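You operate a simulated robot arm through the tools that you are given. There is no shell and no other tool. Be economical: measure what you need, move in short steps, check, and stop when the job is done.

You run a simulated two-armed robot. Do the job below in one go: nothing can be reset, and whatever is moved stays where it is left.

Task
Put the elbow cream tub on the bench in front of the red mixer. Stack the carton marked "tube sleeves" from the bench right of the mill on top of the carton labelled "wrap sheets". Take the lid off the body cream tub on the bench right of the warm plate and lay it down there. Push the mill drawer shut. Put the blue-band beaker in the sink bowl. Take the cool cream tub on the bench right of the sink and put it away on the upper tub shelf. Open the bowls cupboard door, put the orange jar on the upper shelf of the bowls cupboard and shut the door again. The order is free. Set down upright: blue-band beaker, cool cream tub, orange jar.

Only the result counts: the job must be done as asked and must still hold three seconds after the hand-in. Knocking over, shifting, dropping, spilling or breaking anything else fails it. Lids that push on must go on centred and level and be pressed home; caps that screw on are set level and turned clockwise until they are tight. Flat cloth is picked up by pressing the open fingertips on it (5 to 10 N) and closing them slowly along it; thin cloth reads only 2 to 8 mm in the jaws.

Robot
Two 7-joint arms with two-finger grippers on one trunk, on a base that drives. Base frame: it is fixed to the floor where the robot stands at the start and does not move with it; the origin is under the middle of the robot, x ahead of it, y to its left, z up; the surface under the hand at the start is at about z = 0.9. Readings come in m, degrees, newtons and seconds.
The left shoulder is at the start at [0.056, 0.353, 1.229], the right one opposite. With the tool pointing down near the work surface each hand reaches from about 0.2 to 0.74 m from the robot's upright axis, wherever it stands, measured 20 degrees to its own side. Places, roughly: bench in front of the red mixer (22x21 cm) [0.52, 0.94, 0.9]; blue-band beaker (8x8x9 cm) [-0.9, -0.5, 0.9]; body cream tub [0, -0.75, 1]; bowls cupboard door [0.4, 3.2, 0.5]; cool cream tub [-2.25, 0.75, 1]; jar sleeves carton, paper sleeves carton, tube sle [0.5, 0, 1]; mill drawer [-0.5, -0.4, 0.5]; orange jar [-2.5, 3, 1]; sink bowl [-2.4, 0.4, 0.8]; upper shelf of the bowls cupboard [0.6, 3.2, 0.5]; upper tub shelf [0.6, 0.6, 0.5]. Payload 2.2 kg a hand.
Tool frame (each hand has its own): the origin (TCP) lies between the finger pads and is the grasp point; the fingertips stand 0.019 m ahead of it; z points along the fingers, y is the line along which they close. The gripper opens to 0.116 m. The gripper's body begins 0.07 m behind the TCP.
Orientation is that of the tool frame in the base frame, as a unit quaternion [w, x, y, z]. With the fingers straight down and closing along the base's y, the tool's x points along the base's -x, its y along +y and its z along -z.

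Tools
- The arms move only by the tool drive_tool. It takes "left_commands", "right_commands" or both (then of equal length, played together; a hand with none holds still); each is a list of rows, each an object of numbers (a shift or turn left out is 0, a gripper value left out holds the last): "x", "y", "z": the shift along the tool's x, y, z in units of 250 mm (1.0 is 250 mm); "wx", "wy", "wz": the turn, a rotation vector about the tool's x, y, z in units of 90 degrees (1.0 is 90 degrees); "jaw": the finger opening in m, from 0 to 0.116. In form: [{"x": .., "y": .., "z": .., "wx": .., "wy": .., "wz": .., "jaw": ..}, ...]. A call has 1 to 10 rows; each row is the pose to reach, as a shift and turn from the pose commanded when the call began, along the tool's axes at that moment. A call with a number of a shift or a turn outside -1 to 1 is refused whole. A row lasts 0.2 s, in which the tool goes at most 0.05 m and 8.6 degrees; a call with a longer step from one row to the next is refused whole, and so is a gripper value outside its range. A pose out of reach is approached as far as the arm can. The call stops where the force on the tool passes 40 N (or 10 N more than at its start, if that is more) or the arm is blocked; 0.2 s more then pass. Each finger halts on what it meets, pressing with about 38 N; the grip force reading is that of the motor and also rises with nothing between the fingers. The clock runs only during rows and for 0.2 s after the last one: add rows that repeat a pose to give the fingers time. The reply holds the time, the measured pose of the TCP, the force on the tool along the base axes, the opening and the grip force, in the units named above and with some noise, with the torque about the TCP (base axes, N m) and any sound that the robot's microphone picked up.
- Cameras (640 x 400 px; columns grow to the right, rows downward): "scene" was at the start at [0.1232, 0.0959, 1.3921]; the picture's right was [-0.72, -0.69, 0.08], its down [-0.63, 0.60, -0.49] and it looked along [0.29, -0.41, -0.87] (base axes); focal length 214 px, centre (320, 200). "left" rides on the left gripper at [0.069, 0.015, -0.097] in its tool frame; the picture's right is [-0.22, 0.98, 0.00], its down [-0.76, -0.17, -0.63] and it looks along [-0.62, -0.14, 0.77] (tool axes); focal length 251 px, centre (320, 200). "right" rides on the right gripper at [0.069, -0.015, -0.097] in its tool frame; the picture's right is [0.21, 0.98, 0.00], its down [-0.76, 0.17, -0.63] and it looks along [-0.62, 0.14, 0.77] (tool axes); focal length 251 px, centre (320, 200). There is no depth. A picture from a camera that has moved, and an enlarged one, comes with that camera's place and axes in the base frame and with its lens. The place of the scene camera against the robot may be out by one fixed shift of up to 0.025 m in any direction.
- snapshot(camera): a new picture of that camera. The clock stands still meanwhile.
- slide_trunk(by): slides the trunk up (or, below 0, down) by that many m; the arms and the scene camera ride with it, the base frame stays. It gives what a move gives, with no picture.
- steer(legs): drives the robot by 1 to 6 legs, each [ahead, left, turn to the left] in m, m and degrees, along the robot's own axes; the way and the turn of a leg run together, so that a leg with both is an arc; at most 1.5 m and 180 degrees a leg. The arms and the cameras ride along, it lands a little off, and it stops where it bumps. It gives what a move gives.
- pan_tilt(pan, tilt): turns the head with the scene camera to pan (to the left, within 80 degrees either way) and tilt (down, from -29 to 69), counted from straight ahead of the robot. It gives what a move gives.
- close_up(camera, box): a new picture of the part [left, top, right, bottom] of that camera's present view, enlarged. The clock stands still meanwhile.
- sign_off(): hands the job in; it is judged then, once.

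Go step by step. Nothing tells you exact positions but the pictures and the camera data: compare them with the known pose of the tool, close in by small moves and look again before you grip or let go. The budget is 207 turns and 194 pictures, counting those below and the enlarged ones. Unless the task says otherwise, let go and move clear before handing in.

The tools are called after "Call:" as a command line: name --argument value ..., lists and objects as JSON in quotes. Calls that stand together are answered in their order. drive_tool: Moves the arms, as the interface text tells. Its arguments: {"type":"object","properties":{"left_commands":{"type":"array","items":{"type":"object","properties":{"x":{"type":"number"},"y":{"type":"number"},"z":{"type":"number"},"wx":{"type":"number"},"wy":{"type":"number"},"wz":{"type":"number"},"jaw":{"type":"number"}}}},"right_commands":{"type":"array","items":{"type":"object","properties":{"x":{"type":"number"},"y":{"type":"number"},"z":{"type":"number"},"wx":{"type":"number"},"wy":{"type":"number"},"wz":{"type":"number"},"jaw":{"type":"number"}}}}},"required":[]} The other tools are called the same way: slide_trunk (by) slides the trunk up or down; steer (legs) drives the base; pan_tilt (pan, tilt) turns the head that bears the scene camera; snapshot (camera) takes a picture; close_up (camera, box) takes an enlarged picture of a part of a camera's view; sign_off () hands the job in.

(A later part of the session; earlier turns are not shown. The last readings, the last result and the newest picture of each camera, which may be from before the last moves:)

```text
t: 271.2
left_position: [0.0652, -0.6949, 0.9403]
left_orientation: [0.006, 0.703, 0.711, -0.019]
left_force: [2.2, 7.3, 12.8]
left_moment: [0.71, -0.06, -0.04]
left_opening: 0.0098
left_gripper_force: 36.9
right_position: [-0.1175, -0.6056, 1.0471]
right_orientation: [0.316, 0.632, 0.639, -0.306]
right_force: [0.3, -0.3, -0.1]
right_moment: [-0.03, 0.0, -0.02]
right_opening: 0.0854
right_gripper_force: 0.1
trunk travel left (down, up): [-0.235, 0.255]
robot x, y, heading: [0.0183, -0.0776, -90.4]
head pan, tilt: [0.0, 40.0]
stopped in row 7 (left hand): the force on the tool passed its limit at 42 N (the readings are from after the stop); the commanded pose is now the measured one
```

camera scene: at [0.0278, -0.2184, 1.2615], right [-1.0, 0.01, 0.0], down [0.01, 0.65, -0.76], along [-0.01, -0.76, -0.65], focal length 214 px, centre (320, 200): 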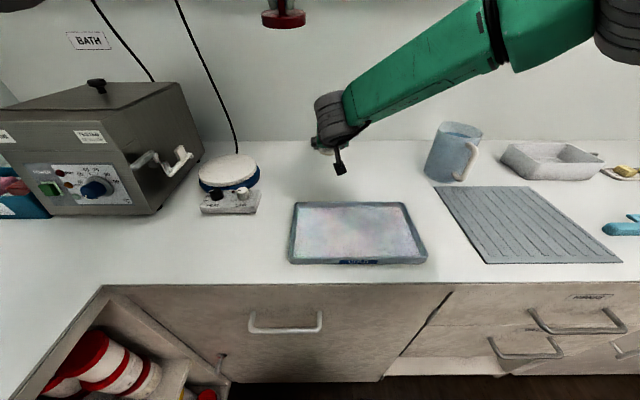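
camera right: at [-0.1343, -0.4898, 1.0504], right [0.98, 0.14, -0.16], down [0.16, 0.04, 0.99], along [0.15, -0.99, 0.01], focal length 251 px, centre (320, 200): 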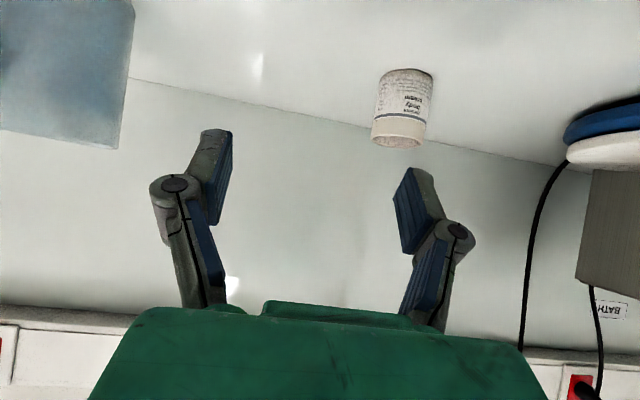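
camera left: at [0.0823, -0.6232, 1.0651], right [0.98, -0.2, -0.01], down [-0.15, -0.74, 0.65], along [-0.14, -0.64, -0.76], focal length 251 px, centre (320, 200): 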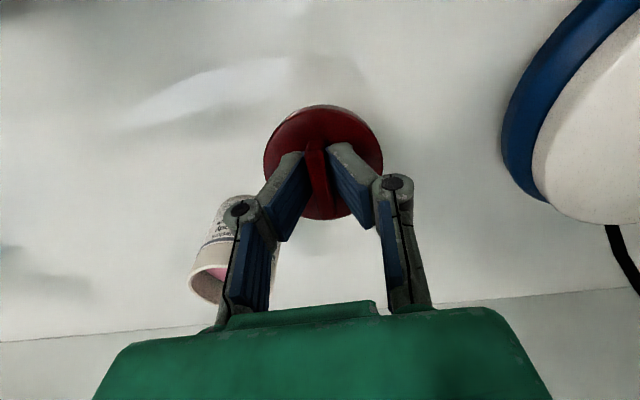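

Call:
drive_tool --left_commands '[{"z": -0.008}, {"z": -0.008, "jaw": 0.02}, {"z": -0.008, "jaw": 0.035}, {"z": -0.008, "jaw": 0.035}]'

Call:
drive_tool --left_commands '[{"z": -0.08}, {"z": -0.2}, {"z": -0.35}, {"z": -0.5}, {"z": -0.65, "x": 0.1}, {"z": -0.8, "x": 0.2}, {"z": -0.8, "x": 0.2}]'

Call:
snapshot --camera "left"

```text
t: 272.2
left_position: [0.067, -0.6973, 0.9408]
left_orientation: [0.006, 0.702, 0.712, -0.019]
left_force: [0.4, 0.6, 0.0]
left_moment: [-0.02, 0.02, 0.0]
left_opening: 0.0349
left_gripper_force: 0.1
right_position: [-0.1164, -0.6061, 1.0465]
right_orientation: [0.316, 0.632, 0.638, -0.307]
right_force: [-0.5, 0.2, -0.7]
right_moment: [-0.02, -0.02, 0.0]
right_opening: 0.0849
right_gripper_force: 0.1
trunk travel left (down, up): [-0.235, 0.255]
robot x, y, heading: [0.0158, -0.0835, -90.7]
head pan, tilt: [0.0, 40.0]
```

```text
t: 273.8
left_position: [0.0683, -0.6407, 1.1387]
left_orientation: [0.006, 0.702, 0.712, -0.018]
left_force: [-0.5, 0.6, -0.3]
left_moment: [0.04, -0.02, 0.06]
left_opening: 0.0348
left_gripper_force: 0.0
right_position: [-0.1165, -0.6076, 1.0446]
right_orientation: [0.316, 0.632, 0.638, -0.306]
right_force: [-0.7, -0.3, -0.2]
right_moment: [-0.01, 0.04, -0.01]
right_opening: 0.0849
right_gripper_force: 0.0
trunk travel left (down, up): [-0.235, 0.255]
robot x, y, heading: [0.0168, -0.0804, -90.4]
head pan, tilt: [0.0, 40.0]
```

```text
59 pictures are left
camera left: at [0.0842, -0.5689, 1.2323], right [0.98, -0.2, -0.01], down [-0.14, -0.74, 0.66], along [-0.14, -0.65, -0.75], focal length 251 px, centre (320, 200)
```

left: 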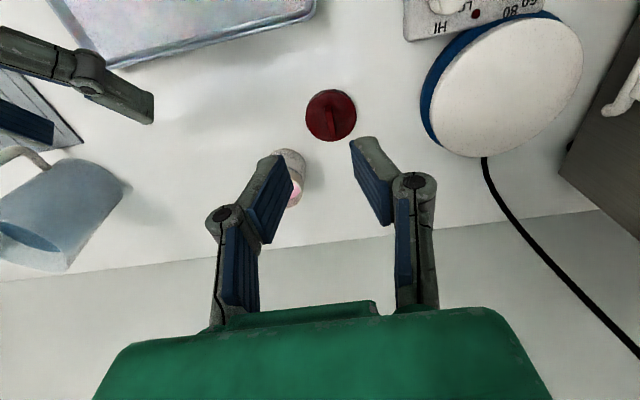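

Lid and tub lie as wanted. Next the blue-band beaker near (-0.83, -0.57): I back off, point the right tool down, and go there.

Call:
steer --legs '[[-0.35, 0, 0], [0, -0.66, 0]]'

Call:
drive_tool --left_commands '[{"y": 0.1}, {"y": 0.2}, {"y": 0.3}, {"y": 0.4}, {"y": 0.5}, {"y": 0.6}, {"y": 0.6}, {"y": 0.6}]' --right_commands '[{"wy": 0.09, "x": -0.08, "z": -0.06}, {"wy": 0.18, "x": -0.16, "z": -0.12}, {"wy": 0.27, "x": -0.24, "z": -0.18}, {"wy": 0.36, "x": -0.3, "z": -0.24}, {"wy": 0.45, "x": -0.35, "z": -0.28}, {"wy": 0.54, "x": -0.35, "z": -0.28}, {"wy": 0.578, "x": -0.35, "z": -0.28, "jaw": 0.116}, {"wy": 0.578, "x": -0.35, "z": -0.28, "jaw": 0.116}]'

Call:
steer --legs '[[0.18, 0, 0]]'

Call:
snapshot --camera "right"

```text
t: 279.3
left_position: [-0.5716, -0.2823, 1.1379]
left_orientation: [0.003, 0.701, 0.713, -0.022]
left_force: [-0.4, -0.7, -0.7]
left_moment: [0.06, 0.11, 0.02]
left_opening: 0.035
left_gripper_force: 0.1
right_position: [-0.7576, -0.248, 1.0469]
right_orientation: [0.313, 0.629, 0.641, -0.309]
right_force: [0.4, 0.1, 0.6]
right_moment: [-0.01, 0.03, -0.01]
right_opening: 0.0851
right_gripper_force: 0.0
trunk travel left (down, up): [-0.235, 0.255]
robot x, y, heading: [-0.6352, 0.2804, -90.3]
head pan, tilt: [0.0, 40.0]
```

```text
t: 281.1
left_position: [-0.4305, -0.2747, 1.1385]
left_orientation: [0.007, 0.7, 0.714, -0.021]
left_force: [-0.6, -0.2, 0.3]
left_moment: [0.0, -0.01, 0.04]
left_opening: 0.0348
left_gripper_force: 0.0
right_position: [-0.7668, -0.2431, 1.1601]
right_orientation: [0.005, 0.701, 0.713, 0.0]
right_force: [0.7, 0.2, -0.1]
right_moment: [0.0, 0.01, -0.02]
right_opening: 0.116
right_gripper_force: 0.1
trunk travel left (down, up): [-0.235, 0.255]
robot x, y, heading: [-0.6316, 0.2781, -90.4]
head pan, tilt: [0.0, 40.0]
```

```text
t: 282.6
left_position: [-0.4301, -0.4561, 1.1385]
left_orientation: [0.005, 0.7, 0.714, -0.021]
left_force: [-0.1, 0.3, -0.4]
left_moment: [0.03, -0.01, -0.02]
left_opening: 0.0351
left_gripper_force: 0.0
right_position: [-0.7687, -0.4239, 1.1605]
right_orientation: [0.005, 0.701, 0.713, 0.001]
right_force: [-0.6, 0.1, -0.5]
right_moment: [-0.01, -0.02, -0.03]
right_opening: 0.116
right_gripper_force: 0.0
trunk travel left (down, up): [-0.235, 0.255]
robot x, y, heading: [-0.6361, 0.0969, -90.3]
head pan, tilt: [0.0, 40.0]
```

```text
58 pictures are left
camera right: at [-0.785, -0.354, 1.257], right [0.97, 0.23, 0.0], down [0.17, -0.75, 0.64], along [0.15, -0.62, -0.77], focal length 251 px, centre (320, 200)
```

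right: 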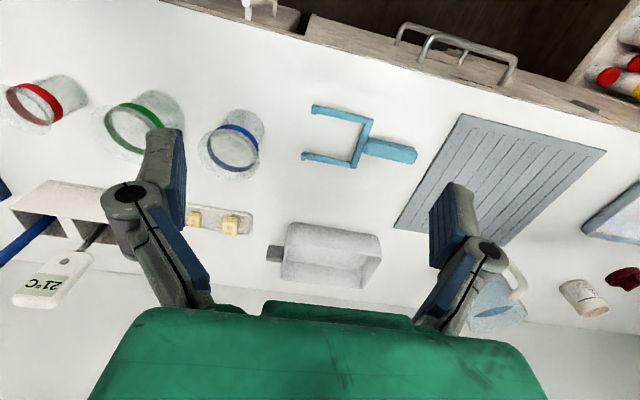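

The blue-band beaker is at (-0.857, -0.521) with the green one only 3 cm beside it, so I turn the tool 90° to grip front-to-back and move above it.

Call:
drive_tool --right_commands '[{"wz": 0.09, "x": -0.04, "y": -0.036}, {"wz": 0.18, "x": -0.08, "y": -0.07}, {"wz": 0.27, "x": -0.12, "y": -0.106}, {"wz": 0.36, "x": -0.16, "y": -0.14}, {"wz": 0.45, "x": -0.2, "y": -0.18}, {"wz": 0.54, "x": -0.24, "y": -0.21}, {"wz": 0.63, "x": -0.28, "y": -0.25}, {"wz": 0.72, "x": -0.32, "y": -0.28}, {"wz": 0.81, "x": -0.36, "y": -0.32}, {"wz": 0.9, "x": -0.39, "y": -0.352}]'

Call:
snapshot --camera "right"

```text
t: 284.8
left_position: [-0.4308, -0.4517, 1.1404]
left_orientation: [0.007, 0.7, 0.714, -0.022]
left_force: [0.2, -0.6, 0.2]
left_moment: [0.0, 0.0, 0.0]
left_opening: 0.035
left_gripper_force: 0.0
right_position: [-0.855, -0.5188, 1.1631]
right_orientation: [0.005, 0.996, 0.086, 0.004]
right_force: [-0.5, 0.4, 0.9]
right_moment: [0.02, 0.03, -0.01]
right_opening: 0.116
right_gripper_force: 0.1
trunk travel left (down, up): [-0.235, 0.255]
robot x, y, heading: [-0.636, 0.0973, -90.4]
head pan, tilt: [0.0, 40.0]
```

```text
57 pictures are left
camera right: at [-0.7896, -0.4916, 1.2602], right [0.38, -0.93, 0.01], down [-0.72, -0.29, 0.63], along [-0.58, -0.25, -0.78], focal length 251 px, centre (320, 200)
```

right: 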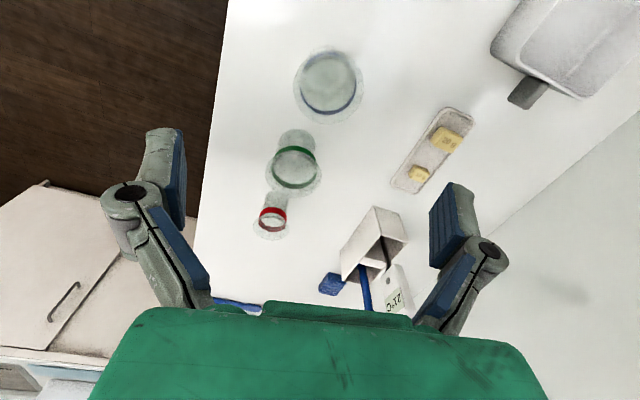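

I centre on the beaker (-0.856, -0.532) and descend with open fingers to z 0.95.

Call:
drive_tool --right_commands '[{"x": -0.013, "y": 0.05}, {"x": -0.013, "y": 0.05, "z": 0.18}, {"x": -0.013, "y": 0.05, "z": 0.36}, {"x": -0.013, "y": 0.05, "z": 0.54}, {"x": -0.013, "y": 0.05, "z": 0.7}, {"x": -0.013, "y": 0.05, "z": 0.84}, {"x": -0.013, "y": 0.05, "z": 0.84}]'

Call:
snapshot --camera "right"

```text
t: 286.4
left_position: [-0.4316, -0.4522, 1.14]
left_orientation: [0.007, 0.701, 0.713, -0.022]
left_force: [0.2, -0.3, 0.1]
left_moment: [-0.04, -0.02, -0.01]
left_opening: 0.0351
left_gripper_force: 0.0
right_position: [-0.8549, -0.5342, 0.954]
right_orientation: [0.006, 0.996, 0.087, 0.003]
right_force: [-0.3, -0.3, 0.0]
right_moment: [-0.02, 0.0, 0.02]
right_opening: 0.1157
right_gripper_force: 0.0
trunk travel left (down, up): [-0.235, 0.255]
robot x, y, heading: [-0.634, 0.0956, -90.6]
head pan, tilt: [0.0, 40.0]
```

```text
56 pictures are left
camera right: at [-0.7898, -0.5061, 1.0514], right [0.38, -0.92, 0.01], down [-0.72, -0.29, 0.63], along [-0.58, -0.25, -0.78], focal length 251 px, centre (320, 200)
```

right: 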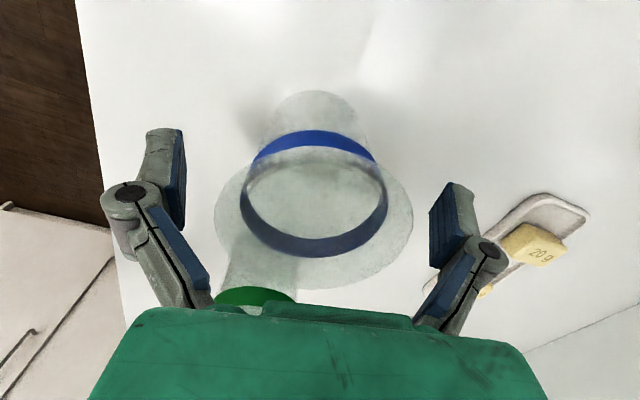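

The beaker (empty) is centred. I close gently and lift.

Call:
drive_tool --right_commands '[{"jaw": 0.1}, {"jaw": 0.085}, {"jaw": 0.075}, {"jaw": 0.068}, {"jaw": 0.062}, {"jaw": 0.056}, {"jaw": 0.056}]'

Call:
drive_tool --right_commands '[{"z": -0.05}, {"z": -0.15}, {"z": -0.3}, {"z": -0.45}, {"z": -0.6}, {"z": -0.75}, {"z": -0.75}]'

Call:
snapshot --camera "right"

```text
t: 288.0
left_position: [-0.4298, -0.4526, 1.1402]
left_orientation: [0.008, 0.7, 0.714, -0.022]
left_force: [-0.7, -0.2, 0.6]
left_moment: [-0.01, 0.04, -0.01]
left_opening: 0.0349
left_gripper_force: 0.0
right_position: [-0.8539, -0.5336, 0.9541]
right_orientation: [0.006, 0.996, 0.086, 0.003]
right_force: [-0.4, -0.7, 8.3]
right_moment: [0.2, 0.03, -0.02]
right_opening: 0.059
right_gripper_force: 38.1
trunk travel left (down, up): [-0.235, 0.255]
robot x, y, heading: [-0.6373, 0.0989, -90.7]
head pan, tilt: [0.0, 40.0]
```

```text
t: 289.6
left_position: [-0.4318, -0.4521, 1.1398]
left_orientation: [0.008, 0.701, 0.713, -0.022]
left_force: [-1.0, 0.2, 0.2]
left_moment: [0.0, -0.04, 0.0]
left_opening: 0.0352
left_gripper_force: 0.1
right_position: [-0.8558, -0.532, 1.1415]
right_orientation: [0.005, 0.996, 0.087, 0.004]
right_force: [0.2, 0.2, -1.3]
right_moment: [0.02, 0.01, 0.0]
right_opening: 0.0579
right_gripper_force: 38.2
trunk travel left (down, up): [-0.235, 0.255]
robot x, y, heading: [-0.6338, 0.0993, -90.2]
head pan, tilt: [0.0, 40.0]
```

```text
55 pictures are left
camera right: at [-0.7901, -0.5049, 1.2376], right [0.38, -0.92, 0.01], down [-0.72, -0.29, 0.63], along [-0.58, -0.25, -0.78], focal length 251 px, centre (320, 200)
```

right: 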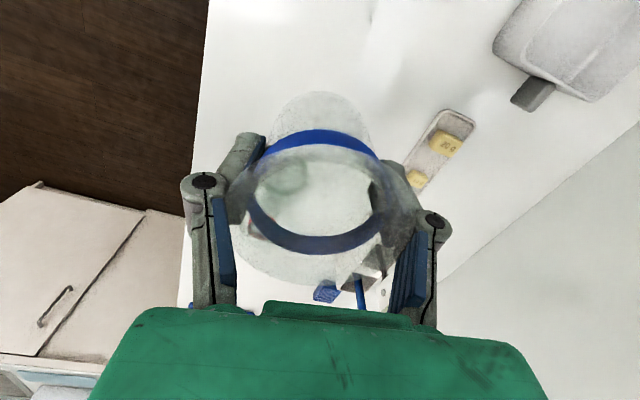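

The beaker is held. I retract the left hand and drive to the sink, hovering the beaker over it.

Call:
drive_tool --left_commands '[{"x": 0.15}, {"x": 0.3, "z": -0.05}, {"x": 0.45, "z": -0.1}, {"x": 0.6, "z": -0.15}, {"x": 0.75, "z": -0.2}, {"x": 0.75, "z": -0.2}]'

Call:
steer --legs '[[-0.5, 0, 0], [0, 0, -90], [1.0, 0.38, 0]]'

Call:
pan_tilt --pan 0 --tilt 35

Call:
snapshot --camera "scene"

Call:
snapshot --camera "right"

```text
t: 291.0
left_position: [-0.4334, -0.2615, 1.1832]
left_orientation: [0.007, 0.7, 0.714, -0.021]
left_force: [-0.1, -0.4, -0.2]
left_moment: [0.02, -0.01, -0.03]
left_opening: 0.0351
left_gripper_force: 0.1
right_position: [-0.8558, -0.5327, 1.1393]
right_orientation: [0.005, 0.996, 0.087, 0.003]
right_force: [-0.2, 0.0, -0.9]
right_moment: [0.05, -0.06, -0.01]
right_opening: 0.0578
right_gripper_force: 38.0
trunk travel left (down, up): [-0.235, 0.255]
robot x, y, heading: [-0.6327, 0.0998, -90.5]
head pan, tilt: [0.0, 40.0]
```

```text
t: 302.9
left_position: [-1.9943, 0.0129, 1.1833]
left_orientation: [-0.011, 1.0, 0.011, -0.021]
left_force: [-0.4, 0.0, 0.7]
left_moment: [0.01, -0.01, -0.03]
left_opening: 0.0349
left_gripper_force: 0.1
right_position: [-2.2649, 0.4338, 1.1408]
right_orientation: [0.007, 0.767, -0.641, -0.002]
right_force: [-0.8, -0.1, -0.4]
right_moment: [-0.01, 0.0, -0.01]
right_opening: 0.0573
right_gripper_force: 38.0
trunk travel left (down, up): [-0.235, 0.255]
robot x, y, heading: [-1.6337, 0.2147, 180.0]
head pan, tilt: [0.0, 40.0]
```

```text
t: 303.6
left_position: [-1.9905, 0.0123, 1.1833]
left_orientation: [-0.01, 1.0, 0.011, -0.022]
left_force: [0.9, -0.9, -0.2]
left_moment: [0.0, 0.02, 0.01]
left_opening: 0.0352
left_gripper_force: 0.1
right_position: [-2.261, 0.4329, 1.1427]
right_orientation: [0.006, 0.767, -0.641, -0.003]
right_force: [-0.6, 0.4, -1.5]
right_moment: [-0.02, 0.01, 0.03]
right_opening: 0.0571
right_gripper_force: 37.3
trunk travel left (down, up): [-0.235, 0.255]
robot x, y, heading: [-1.6331, 0.2199, 179.8]
head pan, tilt: [0.0, 35.0]
```

```text
54 pictures are left
camera scene: at [-1.7554, 0.2087, 1.2689], right [0.0, 1.0, 0.0], down [0.58, 0.0, -0.82], along [-0.82, 0.0, -0.58], focal length 214 px, centre (320, 200)
```

scene: 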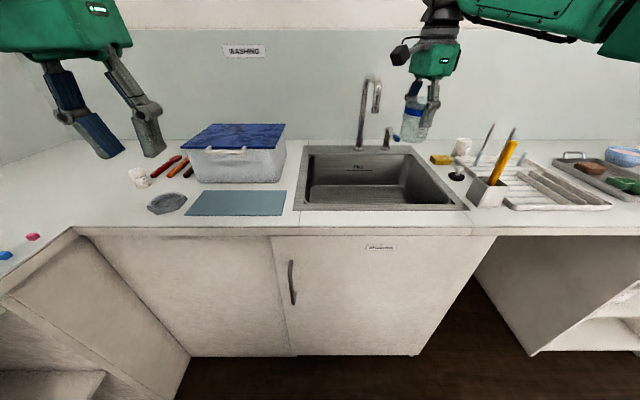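

```text
53 pictures are left
camera right: at [-2.233, 0.368, 1.2397], right [-0.92, -0.38, 0.01], down [-0.29, 0.72, 0.63], along [-0.25, 0.58, -0.77], focal length 251 px, centre (320, 200)
```

right: 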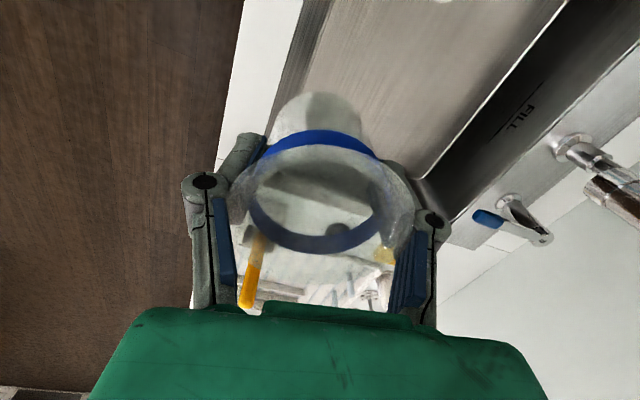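

The sink basin spans about x -2.62…-2.26, y 0.15…0.55, with the tap at the back. I move to hover over (-2.36, 0.30) and lower in steps.

Call:
steer --legs '[[0.08, 0, 0]]'

Call:
drive_tool --right_commands '[{"x": 0.12, "y": 0.04}, {"x": 0.25, "y": 0.08}, {"x": 0.37, "y": 0.13}, {"x": 0.5, "y": 0.17}, {"x": 0.5, "y": 0.17, "z": 0.15}, {"x": 0.5, "y": 0.17, "z": 0.3}, {"x": 0.5, "y": 0.17, "z": 0.45}, {"x": 0.5, "y": 0.17, "z": 0.45}]'

Call:
snapshot --camera "right"

Call:
close_up --camera "scene" --box '[260, 60, 500, 240]'

```text
t: 304.6
left_position: [-2.0718, 0.0129, 1.184]
left_orientation: [-0.01, 1.0, 0.011, -0.022]
left_force: [0.2, -0.7, -0.1]
left_moment: [-0.01, -0.04, -0.03]
left_opening: 0.0349
left_gripper_force: 0.1
right_position: [-2.3419, 0.4345, 1.1411]
right_orientation: [0.007, 0.767, -0.642, -0.002]
right_force: [-0.6, -0.1, -0.8]
right_moment: [0.0, -0.03, -0.03]
right_opening: 0.0572
right_gripper_force: 38.2
trunk travel left (down, up): [-0.235, 0.255]
robot x, y, heading: [-1.7156, 0.2187, 179.9]
head pan, tilt: [0.0, 35.0]
```

```text
t: 306.4
left_position: [-2.0656, 0.0096, 1.1853]
left_orientation: [-0.012, 1.0, 0.011, -0.024]
left_force: [0.4, -0.5, 0.0]
left_moment: [0.04, 0.01, 0.02]
left_opening: 0.035
left_gripper_force: 0.0
right_position: [-2.3588, 0.2981, 1.0323]
right_orientation: [0.006, 0.767, -0.641, -0.005]
right_force: [0.4, -1.1, 0.0]
right_moment: [0.05, -0.01, 0.01]
right_opening: 0.0572
right_gripper_force: 38.1
trunk travel left (down, up): [-0.235, 0.255]
robot x, y, heading: [-1.7138, 0.2169, 179.9]
head pan, tilt: [0.0, 35.0]
```

```text
52 pictures are left
camera right: at [-2.3301, 0.2318, 1.1291], right [-0.92, -0.38, 0.02], down [-0.29, 0.72, 0.64], along [-0.26, 0.58, -0.77], focal length 251 px, centre (320, 200)
```

right: 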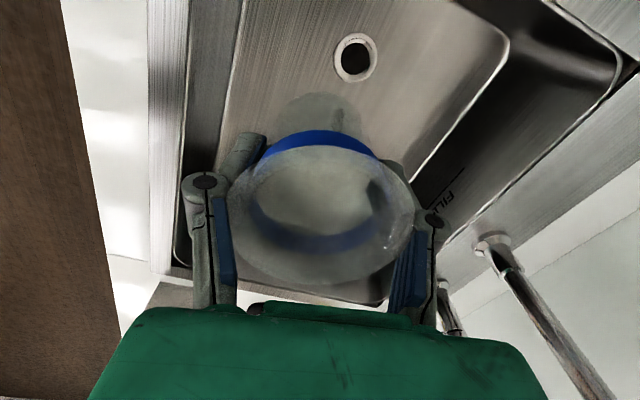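

```text
2.22 times, centred on (380, 150) of scene
camera zoom: at [-1.8348, 0.2046, 1.269], right [0.0, 1.0, 0.0], down [0.58, 0.0, -0.82], along [-0.82, 0.0, -0.58], focal length 477 px, centre (187, 311)
```

zoom: 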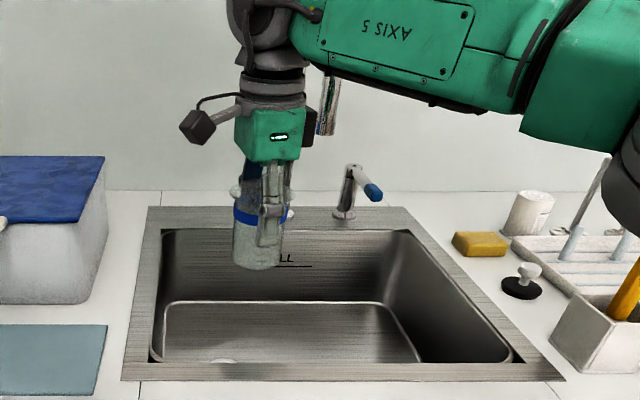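

Good clearance. I lower into the basin and feel for the bottom.

Call:
drive_tool --right_commands '[{"z": 0.15}, {"z": 0.3}, {"z": 0.45}, {"z": 0.55}, {"z": 0.65}, {"z": 0.65}]'

Call:
drive_tool --right_commands '[{"z": 0.03}, {"z": 0.06}, {"z": 0.09}, {"z": 0.12}, {"z": 0.15}, {"z": 0.18}, {"z": 0.21}, {"z": 0.24}]'

Call:
snapshot --camera "right"

```text
t: 307.8
left_position: [-2.068, 0.0139, 1.1848]
left_orientation: [-0.01, 1.0, 0.011, -0.024]
left_force: [0.6, 0.0, 0.3]
left_moment: [0.01, 0.0, -0.01]
left_opening: 0.0347
left_gripper_force: 0.2
right_position: [-2.362, 0.3033, 0.8704]
right_orientation: [0.008, 0.767, -0.642, -0.005]
right_force: [-0.4, 0.5, -0.6]
right_moment: [0.0, 0.01, 0.02]
right_opening: 0.0568
right_gripper_force: 37.8
trunk travel left (down, up): [-0.235, 0.255]
robot x, y, heading: [-1.7137, 0.2199, 180.0]
head pan, tilt: [0.0, 35.0]
```

```text
t: 309.6
left_position: [-2.0668, 0.0132, 1.1842]
left_orientation: [-0.01, 1.0, 0.011, -0.023]
left_force: [0.8, -0.6, -0.5]
left_moment: [-0.01, 0.04, 0.02]
left_opening: 0.035
left_gripper_force: 0.1
right_position: [-2.3635, 0.3016, 0.8087]
right_orientation: [0.008, 0.767, -0.641, -0.004]
right_force: [0.2, 0.5, -1.1]
right_moment: [-0.02, 0.02, 0.01]
right_opening: 0.0577
right_gripper_force: 28.1
trunk travel left (down, up): [-0.235, 0.255]
robot x, y, heading: [-1.7157, 0.2178, 180.0]
head pan, tilt: [0.0, 35.0]
```

```text
50 pictures are left
camera right: at [-2.3349, 0.2358, 0.9065], right [-0.92, -0.38, 0.02], down [-0.29, 0.72, 0.63], along [-0.25, 0.58, -0.77], focal length 251 px, centre (320, 200)
```

right: 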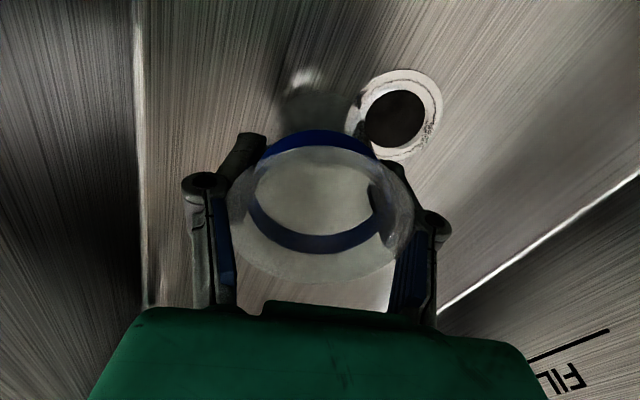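

The drain is partly under the beaker, so I shift 5 cm along the basin, tighten the grip, and go on down.

Call:
drive_tool --right_commands '[{"x": -0.1, "y": -0.02, "jaw": 0.05}, {"x": -0.21, "y": -0.037}, {"x": -0.21, "y": -0.037}]'

Call:
drive_tool --right_commands '[{"z": 0.025}, {"z": 0.05}, {"z": 0.075}, {"z": 0.1}, {"z": 0.125}, {"z": 0.15}, {"z": 0.175}, {"z": 0.2}]'

Call:
snapshot --camera "right"

```text
t: 310.4
left_position: [-2.0665, 0.0125, 1.1862]
left_orientation: [-0.01, 1.0, 0.011, -0.023]
left_force: [-0.2, -1.7, -0.4]
left_moment: [0.0, 0.03, 0.0]
left_opening: 0.035
left_gripper_force: 0.0
right_position: [-2.3655, 0.3561, 0.8107]
right_orientation: [0.007, 0.767, -0.642, -0.004]
right_force: [0.1, 0.3, -0.7]
right_moment: [0.0, 0.03, 0.0]
right_opening: 0.0569
right_gripper_force: 38.0
trunk travel left (down, up): [-0.235, 0.255]
robot x, y, heading: [-1.717, 0.2182, 179.8]
head pan, tilt: [0.0, 35.0]
```

```text
t: 311.1
left_position: [-2.064, 0.0128, 1.1868]
left_orientation: [-0.01, 1.0, 0.011, -0.023]
left_force: [-1.0, 0.7, 0.9]
left_moment: [-0.02, -0.04, -0.06]
left_opening: 0.035
left_gripper_force: 0.1
right_position: [-2.3655, 0.3543, 0.8081]
right_orientation: [0.013, 0.766, -0.643, -0.007]
right_force: [6.0, -0.3, 19.5]
right_moment: [0.39, -0.86, -0.14]
right_opening: 0.0573
right_gripper_force: 38.6
trunk travel left (down, up): [-0.235, 0.255]
robot x, y, heading: [-1.7159, 0.2179, 179.5]
head pan, tilt: [0.0, 35.0]
stopped in row 3 (right hand): the force on the tool passed its limit at 43 N (the readings are from after the stop); the commanded pose is now the measured one
```

```text
49 pictures are left
camera right: at [-2.3361, 0.2888, 0.9046], right [-0.92, -0.38, 0.03], down [-0.28, 0.72, 0.63], along [-0.26, 0.58, -0.78], focal length 251 px, centre (320, 200)
```

right: 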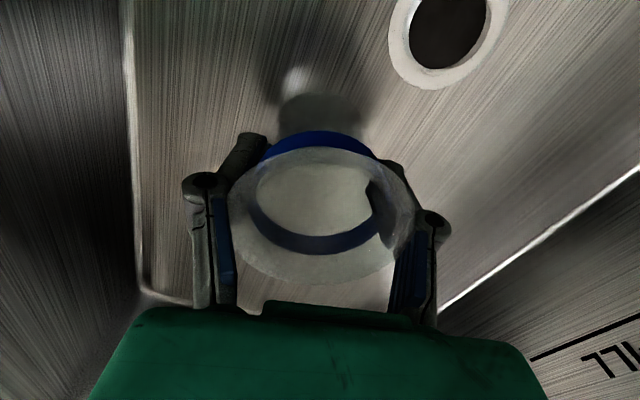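

The beaker touches the basin floor, clear of the drain. I relieve, open wide enough for its rim, and rise straight up.

Call:
drive_tool --right_commands '[{"z": -0.01}, {"z": -0.01, "jaw": 0.07}, {"z": -0.01, "jaw": 0.09}, {"z": -0.01, "jaw": 0.104}, {"z": -0.01, "jaw": 0.104}]'

Call:
drive_tool --right_commands '[{"z": -0.1}, {"z": -0.2}, {"z": -0.35}, {"z": -0.5}, {"z": -0.65}, {"z": -0.8}, {"z": -0.95}, {"z": -1.0}, {"z": -1.0}]'

Call:
snapshot --camera "right"

```text
t: 312.3
left_position: [-2.0648, 0.0126, 1.1863]
left_orientation: [-0.01, 1.0, 0.011, -0.025]
left_force: [-0.2, -0.6, 0.0]
left_moment: [0.03, 0.0, 0.03]
left_opening: 0.035
left_gripper_force: 0.1
right_position: [-2.3653, 0.3526, 0.8073]
right_orientation: [0.013, 0.766, -0.642, -0.006]
right_force: [-0.8, -0.2, 0.6]
right_moment: [0.01, 0.01, -0.01]
right_opening: 0.1039
right_gripper_force: 0.0
trunk travel left (down, up): [-0.235, 0.255]
robot x, y, heading: [-1.7157, 0.2218, 180.0]
head pan, tilt: [0.0, 35.0]
```

```text
t: 314.3
left_position: [-2.065, 0.0138, 1.1856]
left_orientation: [-0.01, 1.0, 0.011, -0.024]
left_force: [-0.4, -0.1, -0.5]
left_moment: [-0.03, -0.04, -0.02]
left_opening: 0.035
left_gripper_force: 0.1
right_position: [-2.3592, 0.3567, 1.0589]
right_orientation: [0.013, 0.766, -0.642, -0.006]
right_force: [-0.3, -0.5, -0.1]
right_moment: [-0.01, 0.01, 0.01]
right_opening: 0.1042
right_gripper_force: 0.0
trunk travel left (down, up): [-0.235, 0.255]
robot x, y, heading: [-1.7137, 0.2202, 180.1]
head pan, tilt: [0.0, 35.0]
```

```text
48 pictures are left
camera right: at [-2.3297, 0.2919, 1.1553], right [-0.92, -0.38, 0.03], down [-0.28, 0.72, 0.63], along [-0.26, 0.58, -0.77], focal length 251 px, centre (320, 200)
```

right: 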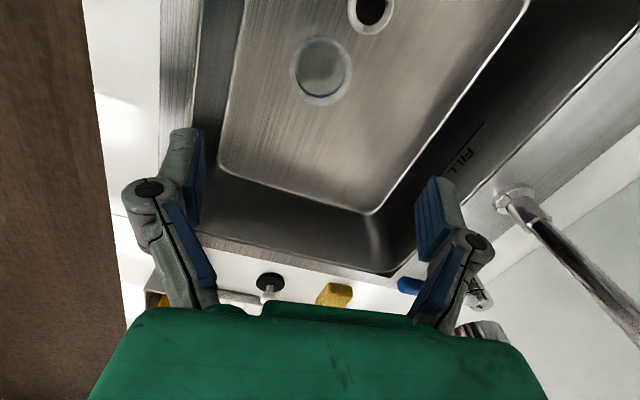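

The beaker stands upright in the sink. Last job: the orange jar. I first go to look at the bowls cupboard, turning the right tool back to neutral.

Call:
steer --legs '[[-0.65, 0, 0]]'

Call:
drive_tool --right_commands '[{"wz": -0.09}, {"wz": -0.18, "x": -0.1}, {"wz": -0.27, "x": -0.1}, {"wz": -0.36, "x": -0.1, "y": -0.1}, {"wz": -0.45, "x": -0.1, "y": -0.25}, {"wz": -0.54, "x": -0.1, "y": -0.4}, {"wz": -0.63, "x": -0.1, "y": -0.5}, {"wz": -0.72, "x": -0.1, "y": -0.6}, {"wz": -0.81, "x": -0.1, "y": -0.7}, {"wz": -0.9, "x": -0.1, "y": -0.7}]'

Call:
steer --legs '[[0, 0, 180], [0, 1.45, 0], [0, 1.4, 0]]'

Call:
pan_tilt --pan 0 --tilt 25

Call:
snapshot --camera "scene"

```text
t: 317.8
left_position: [-1.4216, 0.0107, 1.1855]
left_orientation: [-0.01, 1.0, 0.011, -0.024]
left_force: [0.1, -0.9, -0.5]
left_moment: [0.0, 0.01, 0.02]
left_opening: 0.0351
left_gripper_force: 0.0
right_position: [-1.7158, 0.3545, 1.0591]
right_orientation: [0.013, 0.766, -0.642, -0.008]
right_force: [0.1, 0.1, 0.5]
right_moment: [-0.01, -0.01, 0.0]
right_opening: 0.104
right_gripper_force: 0.0
trunk travel left (down, up): [-0.235, 0.255]
robot x, y, heading: [-1.0722, 0.2132, 180.2]
head pan, tilt: [0.0, 35.0]
```

```text
t: 320.0
left_position: [-1.4184, 0.0135, 1.1874]
left_orientation: [-0.01, 1.0, 0.011, -0.026]
left_force: [0.0, -0.2, 0.9]
left_moment: [-0.01, -0.05, -0.03]
left_opening: 0.035
left_gripper_force: 0.1
right_position: [-1.5457, 0.4111, 1.0532]
right_orientation: [0.005, 1.0, 0.011, -0.015]
right_force: [-0.9, 0.0, -1.5]
right_moment: [-0.03, -0.01, 0.0]
right_opening: 0.1041
right_gripper_force: 0.0
trunk travel left (down, up): [-0.235, 0.255]
robot x, y, heading: [-1.073, 0.2183, 179.7]
head pan, tilt: [0.0, 35.0]
```

```text
t: 341.2
left_position: [-0.7509, 3.2631, 1.1883]
left_orientation: [0.027, -0.014, 1.0, -0.006]
left_force: [0.5, 0.5, -0.7]
left_moment: [0.03, 0.02, -0.04]
left_opening: 0.0348
left_gripper_force: 0.0
right_position: [-0.6193, 2.8641, 1.0533]
right_orientation: [0.015, -0.012, 1.0, 0.008]
right_force: [0.7, -0.5, 0.6]
right_moment: [0.05, 0.02, 0.01]
right_opening: 0.104
right_gripper_force: 0.2
trunk travel left (down, up): [-0.235, 0.255]
robot x, y, heading: [-1.0922, 3.0651, 0.3]
head pan, tilt: [0.0, 35.0]
```

```text
t: 341.9
left_position: [-0.7527, 3.2676, 1.1892]
left_orientation: [0.028, -0.014, 0.999, -0.009]
left_force: [-0.2, 0.1, 0.6]
left_moment: [0.0, -0.01, 0.01]
left_opening: 0.0349
left_gripper_force: 0.1
right_position: [-0.6225, 2.8711, 1.0539]
right_orientation: [0.016, -0.012, 1.0, 0.007]
right_force: [-0.3, -0.3, -0.7]
right_moment: [-0.02, 0.03, 0.02]
right_opening: 0.1041
right_gripper_force: 0.0
trunk travel left (down, up): [-0.235, 0.255]
robot x, y, heading: [-1.0924, 3.0631, -0.0]
head pan, tilt: [0.0, 25.0]
```

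```text
47 pictures are left
camera scene: at [-0.9479, 3.0598, 1.2848], right [0.0, -1.0, 0.0], down [-0.43, 0.0, -0.9], along [0.9, 0.0, -0.43], focal length 214 px, centre (320, 200)
```

scene: 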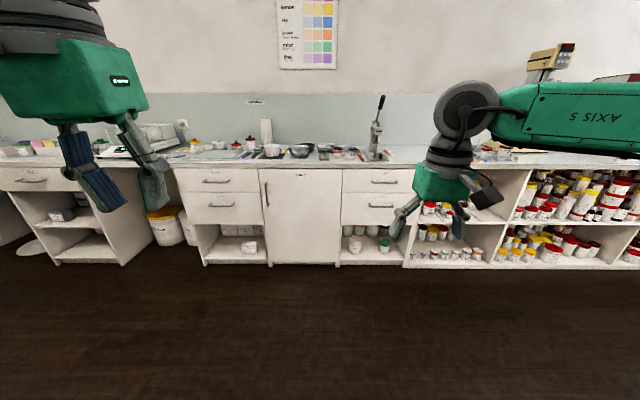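

The "bowls" door spans y 2.92–3.52, hinged at the right, with a vertical handle near (0.38, 3.46, 0.58–0.75). I drive closer, lower the trunk, and set the left tool forward at handle height, tucking the right hand away.

Call:
steer --legs '[[0.68, 0.2, 0]]'

Call:
slide_trunk --by -0.16

Call:
drive_tool --left_commands '[{"wy": -0.09, "z": 0.12, "jaw": 0.07}, {"wy": -0.18, "z": 0.24}, {"wy": -0.27, "z": 0.36}, {"wy": -0.36, "z": 0.5}, {"wy": -0.45, "z": 0.64}, {"wy": -0.54, "z": 0.78}, {"wy": -0.63, "z": 0.92}, {"wy": -0.7, "z": 1.0}, {"wy": -0.7, "z": 1.0}]' --right_commands '[{"x": 0.1, "z": -0.1}, {"x": 0.2, "z": -0.2}, {"x": 0.3, "z": -0.3}, {"x": 0.4, "z": -0.4}, {"x": 0.5, "z": -0.5}, {"x": 0.6, "z": -0.5}, {"x": 0.7, "z": -0.5}, {"x": 0.7, "z": -0.5}, {"x": 0.7, "z": -0.5}]'

Call:
snapshot --camera "left"

```text
t: 345.8
left_position: [-0.0748, 3.4696, 1.1896]
left_orientation: [0.028, -0.014, 0.999, -0.007]
left_force: [-0.8, -0.4, 0.3]
left_moment: [-0.03, -0.01, 0.02]
left_opening: 0.035
left_gripper_force: 0.1
right_position: [0.0581, 3.0723, 1.0545]
right_orientation: [0.016, -0.012, 1.0, 0.008]
right_force: [0.0, 0.8, 0.3]
right_moment: [0.0, -0.01, 0.0]
right_opening: 0.1039
right_gripper_force: 0.1
trunk travel left (down, up): [-0.235, 0.255]
robot x, y, heading: [-0.4172, 3.2697, 0.1]
head pan, tilt: [0.0, 25.0]
```

```text
t: 347.6
left_position: [-0.0777, 3.4719, 1.0306]
left_orientation: [0.029, -0.015, 0.999, -0.01]
left_force: [-0.1, 0.7, -0.1]
left_moment: [0.02, -0.01, 0.0]
left_opening: 0.0351
left_gripper_force: 0.0
right_position: [0.0538, 3.0744, 0.8963]
right_orientation: [0.017, -0.013, 1.0, 0.005]
right_force: [0.3, 0.0, 0.0]
right_moment: [-0.01, 0.0, 0.01]
right_opening: 0.104
right_gripper_force: 0.0
trunk travel left (down, up): [-0.075, 0.415]
robot x, y, heading: [-0.4168, 3.2711, 0.4]
head pan, tilt: [0.0, 25.0]
```

```text
t: 349.6
left_position: [0.0044, 3.4101, 0.7458]
left_orientation: [0.547, -0.017, 0.837, 0.0]
left_force: [0.6, 0.1, 0.5]
left_moment: [0.01, -0.03, 0.01]
left_opening: 0.07
left_gripper_force: 0.0
left hand out of reach, approached as far as the arm can: row 4, 5, 6, 7, 8, 9
right_position: [-0.1261, 3.068, 1.0146]
right_orientation: [0.017, -0.013, 1.0, 0.006]
right_force: [-0.7, -0.1, -0.5]
right_moment: [-0.02, 0.0, 0.04]
right_opening: 0.1039
right_gripper_force: 0.0
trunk travel left (down, up): [-0.075, 0.415]
robot x, y, heading: [-0.4193, 3.27, 0.1]
head pan, tilt: [0.0, 25.0]
```

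```text
46 pictures are left
camera left: at [-0.1123, 3.4218, 0.7201], right [0.06, 0.98, 0.18], down [-0.27, -0.16, 0.95], along [0.96, -0.1, 0.26], focal length 251 px, centre (320, 200)
```

left: 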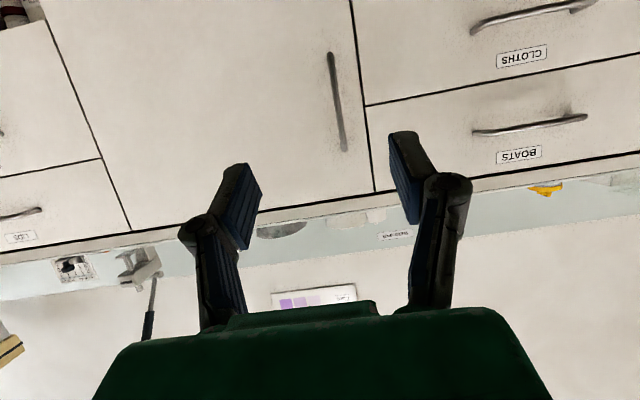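

Handle located at y 3.435, z 0.60–0.76. I line the fingers up at its mid height and drive in closer.

Call:
drive_tool --left_commands '[{"x": 0.13, "z": 0.06, "y": 0.05}, {"x": 0.275, "z": 0.12, "y": 0.1, "jaw": 0.055}, {"x": 0.275, "z": 0.12, "y": 0.1, "jaw": 0.055}]'

Call:
steer --legs '[[0.28, 0, 0]]'

Call:
snapshot --camera "left"

```text
t: 350.4
left_position: [0.0053, 3.4341, 0.6693]
left_orientation: [0.547, -0.017, 0.837, 0.0]
left_force: [0.7, 0.1, -0.3]
left_moment: [0.0, 0.0, -0.02]
left_opening: 0.0551
left_gripper_force: 0.0
right_position: [-0.1264, 3.0674, 1.0123]
right_orientation: [0.017, -0.013, 1.0, 0.008]
right_force: [0.0, 0.8, -0.7]
right_moment: [0.02, 0.02, -0.02]
right_opening: 0.104
right_gripper_force: 0.2
trunk travel left (down, up): [-0.075, 0.415]
robot x, y, heading: [-0.4144, 3.2672, 0.3]
head pan, tilt: [0.0, 25.0]
```

```text
t: 352.4
left_position: [0.2862, 3.4363, 0.6687]
left_orientation: [0.547, -0.017, 0.837, 0.001]
left_force: [0.0, -0.1, -1.2]
left_moment: [0.0, -0.01, 0.0]
left_opening: 0.0549
left_gripper_force: 0.1
right_position: [0.1563, 3.0703, 1.015]
right_orientation: [0.017, -0.011, 1.0, 0.009]
right_force: [0.0, -0.2, -0.4]
right_moment: [0.0, 0.02, 0.0]
right_opening: 0.1041
right_gripper_force: 0.1
trunk travel left (down, up): [-0.075, 0.415]
robot x, y, heading: [-0.1351, 3.2672, 0.2]
head pan, tilt: [0.0, 25.0]
```

```text
45 pictures are left
camera left: at [0.1695, 3.4469, 0.6435], right [0.06, 0.98, 0.18], down [-0.27, -0.16, 0.95], along [0.96, -0.1, 0.26], focal length 251 px, centre (320, 200)
```

left: 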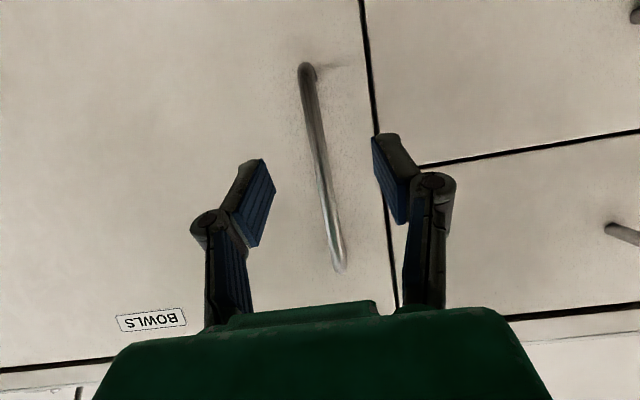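

The handle is centred, about 11–12 cm further on. I advance and close on it.

Call:
drive_tool --left_commands '[{"z": 0.13, "x": -0.057}, {"z": 0.27, "x": -0.118}, {"z": 0.4, "x": -0.176}, {"z": 0.4, "x": -0.176}]'

Call:
snapshot --camera "left"

```text
t: 353.2
left_position: [0.3796, 3.4365, 0.6687]
left_orientation: [0.542, -0.015, 0.84, 0.0]
left_force: [-16.6, -0.8, 8.1]
left_moment: [0.07, -0.29, 0.1]
left_opening: 0.0027
left_gripper_force: 23.2
right_position: [0.1511, 3.0682, 1.0146]
right_orientation: [0.019, -0.012, 1.0, 0.007]
right_force: [1.0, 0.3, 0.2]
right_moment: [0.01, 0.1, 0.03]
right_opening: 0.1042
right_gripper_force: 0.0
trunk travel left (down, up): [-0.075, 0.415]
robot x, y, heading: [-0.1304, 3.2678, 0.4]
head pan, tilt: [0.0, 25.0]
stopped in row 4 (left hand): the force on the tool passed its limit at 61 N (the readings are from after the stop); the commanded pose is now the measured one
```

```text
44 pictures are left
camera left: at [0.2624, 3.4483, 0.6447], right [0.07, 0.98, 0.18], down [-0.26, -0.16, 0.95], along [0.96, -0.11, 0.24], focal length 251 px, centre (320, 200)
```

left: 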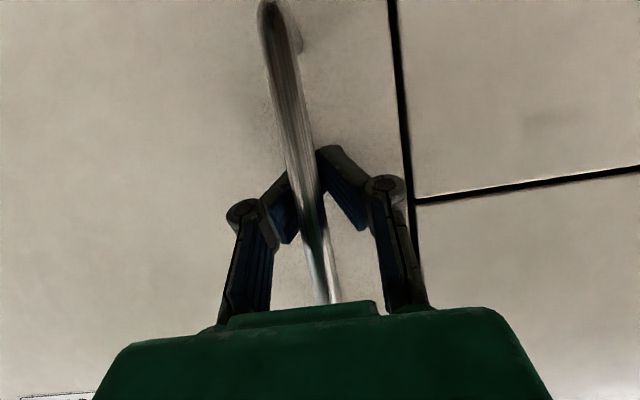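

The fingertips have met the door face with the handle bar between the fingers. I close the grip and check the opening.

Call:
drive_tool --left_commands '[{"z": -0.03, "jaw": 0.03}, {"z": -0.03, "jaw": 0.0}, {"z": -0.03, "jaw": 0.0}, {"z": -0.03, "jaw": 0.0}]'

Call:
snapshot --camera "left"

```text
t: 354.2
left_position: [0.3736, 3.4358, 0.6721]
left_orientation: [0.543, -0.013, 0.84, -0.002]
left_force: [1.4, -6.9, -1.5]
left_moment: [-0.04, -0.07, 0.1]
left_opening: 0.0
left_gripper_force: 28.2
right_position: [0.1512, 3.0685, 1.0163]
right_orientation: [0.019, -0.012, 1.0, 0.007]
right_force: [0.4, -0.5, 0.6]
right_moment: [0.0, -0.03, -0.01]
right_opening: 0.1042
right_gripper_force: 0.2
trunk travel left (down, up): [-0.075, 0.415]
robot x, y, heading: [-0.1365, 3.2686, 0.3]
head pan, tilt: [0.0, 25.0]
```

```text
43 pictures are left
camera left: at [0.2572, 3.4477, 0.648], right [0.07, 0.98, 0.18], down [-0.26, -0.15, 0.95], along [0.96, -0.11, 0.25], focal length 251 px, centre (320, 200)
```

left: 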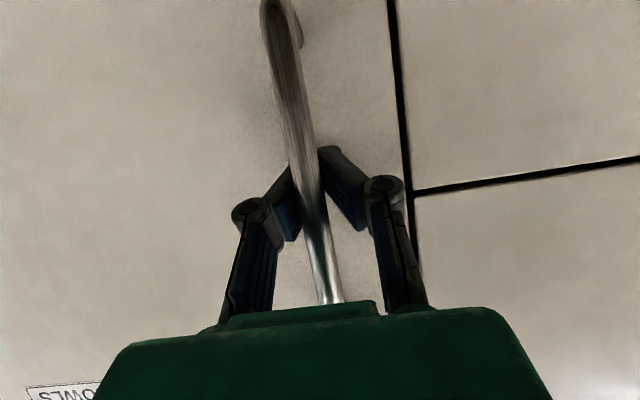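

The closed fingers hook behind the handle bar. I pull the door open by driving back along its arc, about 25–30°.

Call:
steer --legs '[[-0.09, -0.008, 0]]'

Call:
steer --legs '[[-0.09, -0.028, 0], [-0.08, -0.035, 0]]'

Call:
pan_tilt --pan 0 --tilt 40

Call:
snapshot --camera "scene"

Call:
snapshot --camera "left"

```text
t: 355.5
left_position: [0.279, 3.419, 0.673]
left_orientation: [0.545, -0.009, 0.838, -0.018]
left_force: [7.0, -25.8, -4.2]
left_moment: [0.01, -0.41, 0.46]
left_opening: 0.0
left_gripper_force: 28.9
right_position: [0.0544, 3.067, 1.0185]
right_orientation: [0.023, -0.013, 1.0, 0.003]
right_force: [-0.3, -0.3, 0.5]
right_moment: [0.01, 0.03, 0.02]
right_opening: 0.1041
right_gripper_force: 0.0
trunk travel left (down, up): [-0.075, 0.415]
robot x, y, heading: [-0.2288, 3.2551, 0.2]
head pan, tilt: [0.0, 25.0]
stopped in leg 1: the force on the tool passed its limit at 41 N (the readings are from after the stop); the commanded pose is now the measured one
```

```text
t: 356.3
left_position: [0.2667, 3.4144, 0.6799]
left_orientation: [0.55, -0.008, 0.834, -0.03]
left_force: [4.4, -15.4, -8.9]
left_moment: [-0.03, -0.09, 0.27]
left_opening: 0.0062
left_gripper_force: 28.2
right_position: [0.036, 3.0696, 1.0224]
right_orientation: [0.025, -0.011, 1.0, -0.001]
right_force: [-0.7, -0.3, 0.2]
right_moment: [0.02, -0.03, -0.02]
right_opening: 0.1043
right_gripper_force: 0.1
trunk travel left (down, up): [-0.075, 0.415]
robot x, y, heading: [-0.2358, 3.2544, 0.2]
head pan, tilt: [0.0, 25.0]
stopped in leg 1: the force on the tool passed its limit at 42 N (the readings are from after the stop); the commanded pose is now the measured one
```

```text
t: 357.1
left_position: [0.268, 3.4145, 0.6802]
left_orientation: [0.552, -0.009, 0.833, -0.028]
left_force: [4.7, -17.5, -1.9]
left_moment: [-0.05, 0.0, 0.33]
left_opening: 0.0
left_gripper_force: 29.2
right_position: [0.037, 3.069, 1.0199]
right_orientation: [0.023, -0.012, 1.0, -0.001]
right_force: [0.2, 0.6, -0.4]
right_moment: [-0.02, 0.01, 0.02]
right_opening: 0.104
right_gripper_force: 0.1
trunk travel left (down, up): [-0.075, 0.415]
robot x, y, heading: [-0.2378, 3.255, -0.0]
head pan, tilt: [0.0, 40.0]
```

```text
42 pictures are left
camera scene: at [-0.099, 3.2432, 1.1015], right [0.0, -1.0, 0.0], down [-0.65, 0.0, -0.76], along [0.76, 0.0, -0.65], focal length 214 px, centre (320, 200)
```

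scene: 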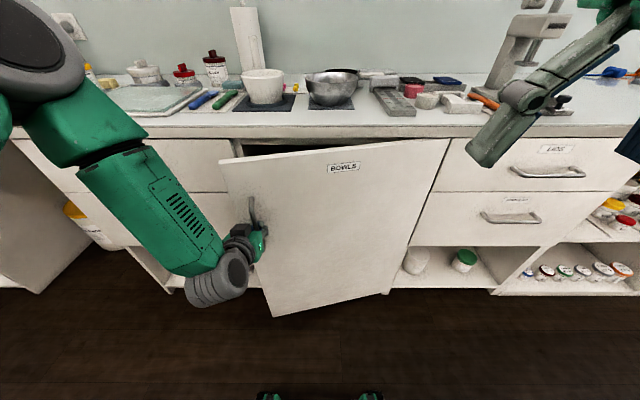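

```text
41 pictures are left
camera left: at [0.1512, 3.4301, 0.6533], right [0.1, 0.98, 0.14], down [-0.29, -0.11, 0.95], along [0.95, -0.13, 0.28], focal length 251 px, centre (320, 200)
```

left: 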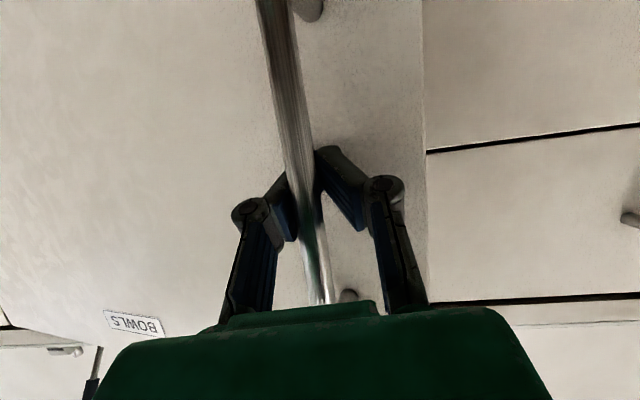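

The door is ajar about 13°. The side force says I need more motion to the right, so I continue along the arc with that correction.

Call:
steer --legs '[[-0.02, -0.03, 0]]'

Call:
steer --legs '[[-0.06, -0.03, 0]]'

Call:
steer --legs '[[-0.06, -0.04, 0]]'

Call:
snapshot --camera "scene"

```text
t: 358.1
left_position: [0.2419, 3.3997, 0.679]
left_orientation: [0.551, -0.017, 0.834, -0.014]
left_force: [-0.5, 3.1, -1.1]
left_moment: [-0.04, -0.02, -0.16]
left_opening: 0.0
left_gripper_force: 28.5
right_position: [0.0116, 3.0441, 1.0226]
right_orientation: [0.027, -0.013, 1.0, -0.002]
right_force: [-0.1, 0.1, 0.1]
right_moment: [-0.05, -0.04, 0.0]
right_opening: 0.1039
right_gripper_force: 0.1
trunk travel left (down, up): [-0.075, 0.415]
robot x, y, heading: [-0.2608, 3.2289, 0.2]
head pan, tilt: [0.0, 40.0]
stopped in leg 1: the force on the tool passed its limit at 57 N (the readings are from after the stop); the commanded pose is now the measured one
```

```text
t: 359.3
left_position: [0.1751, 3.3682, 0.6776]
left_orientation: [0.549, -0.017, 0.836, -0.009]
left_force: [-0.5, -0.6, -0.1]
left_moment: [0.01, 0.0, -0.01]
left_opening: 0.0
left_gripper_force: 28.3
right_position: [-0.0521, 3.0076, 1.0227]
right_orientation: [0.028, -0.015, 1.0, -0.001]
right_force: [0.1, 0.5, -0.1]
right_moment: [0.01, 0.0, 0.0]
right_opening: 0.1041
right_gripper_force: 0.2
trunk travel left (down, up): [-0.075, 0.415]
robot x, y, heading: [-0.3204, 3.1937, 0.4]
head pan, tilt: [0.0, 40.0]
stopped in leg 1: the force on the tool passed its limit at 44 N (the readings are from after the stop); the commanded pose is now the measured one
```

```text
t: 360.4
left_position: [0.1196, 3.3417, 0.6751]
left_orientation: [0.549, -0.021, 0.836, -0.019]
left_force: [14.9, -20.8, -3.4]
left_moment: [-0.19, 0.13, 0.49]
left_opening: 0.0003
left_gripper_force: 28.9
right_position: [-0.1101, 2.9901, 1.0245]
right_orientation: [0.027, -0.016, 0.999, -0.009]
right_force: [0.9, 1.4, -0.6]
right_moment: [-0.06, -0.02, -0.02]
right_opening: 0.1042
right_gripper_force: 0.1
trunk travel left (down, up): [-0.075, 0.415]
robot x, y, heading: [-0.3811, 3.1593, 0.5]
head pan, tilt: [0.0, 40.0]
```

```text
40 pictures are left
camera scene: at [-0.2386, 3.1654, 1.1009], right [0.01, -1.0, 0.01], down [-0.65, -0.01, -0.76], along [0.76, 0.0, -0.65], focal length 214 px, centre (320, 200)
```

scene: 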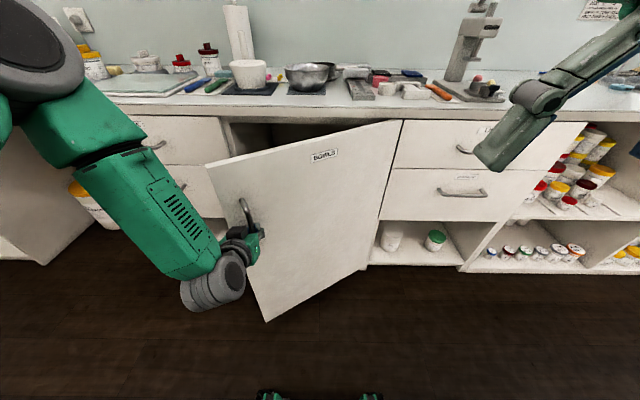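

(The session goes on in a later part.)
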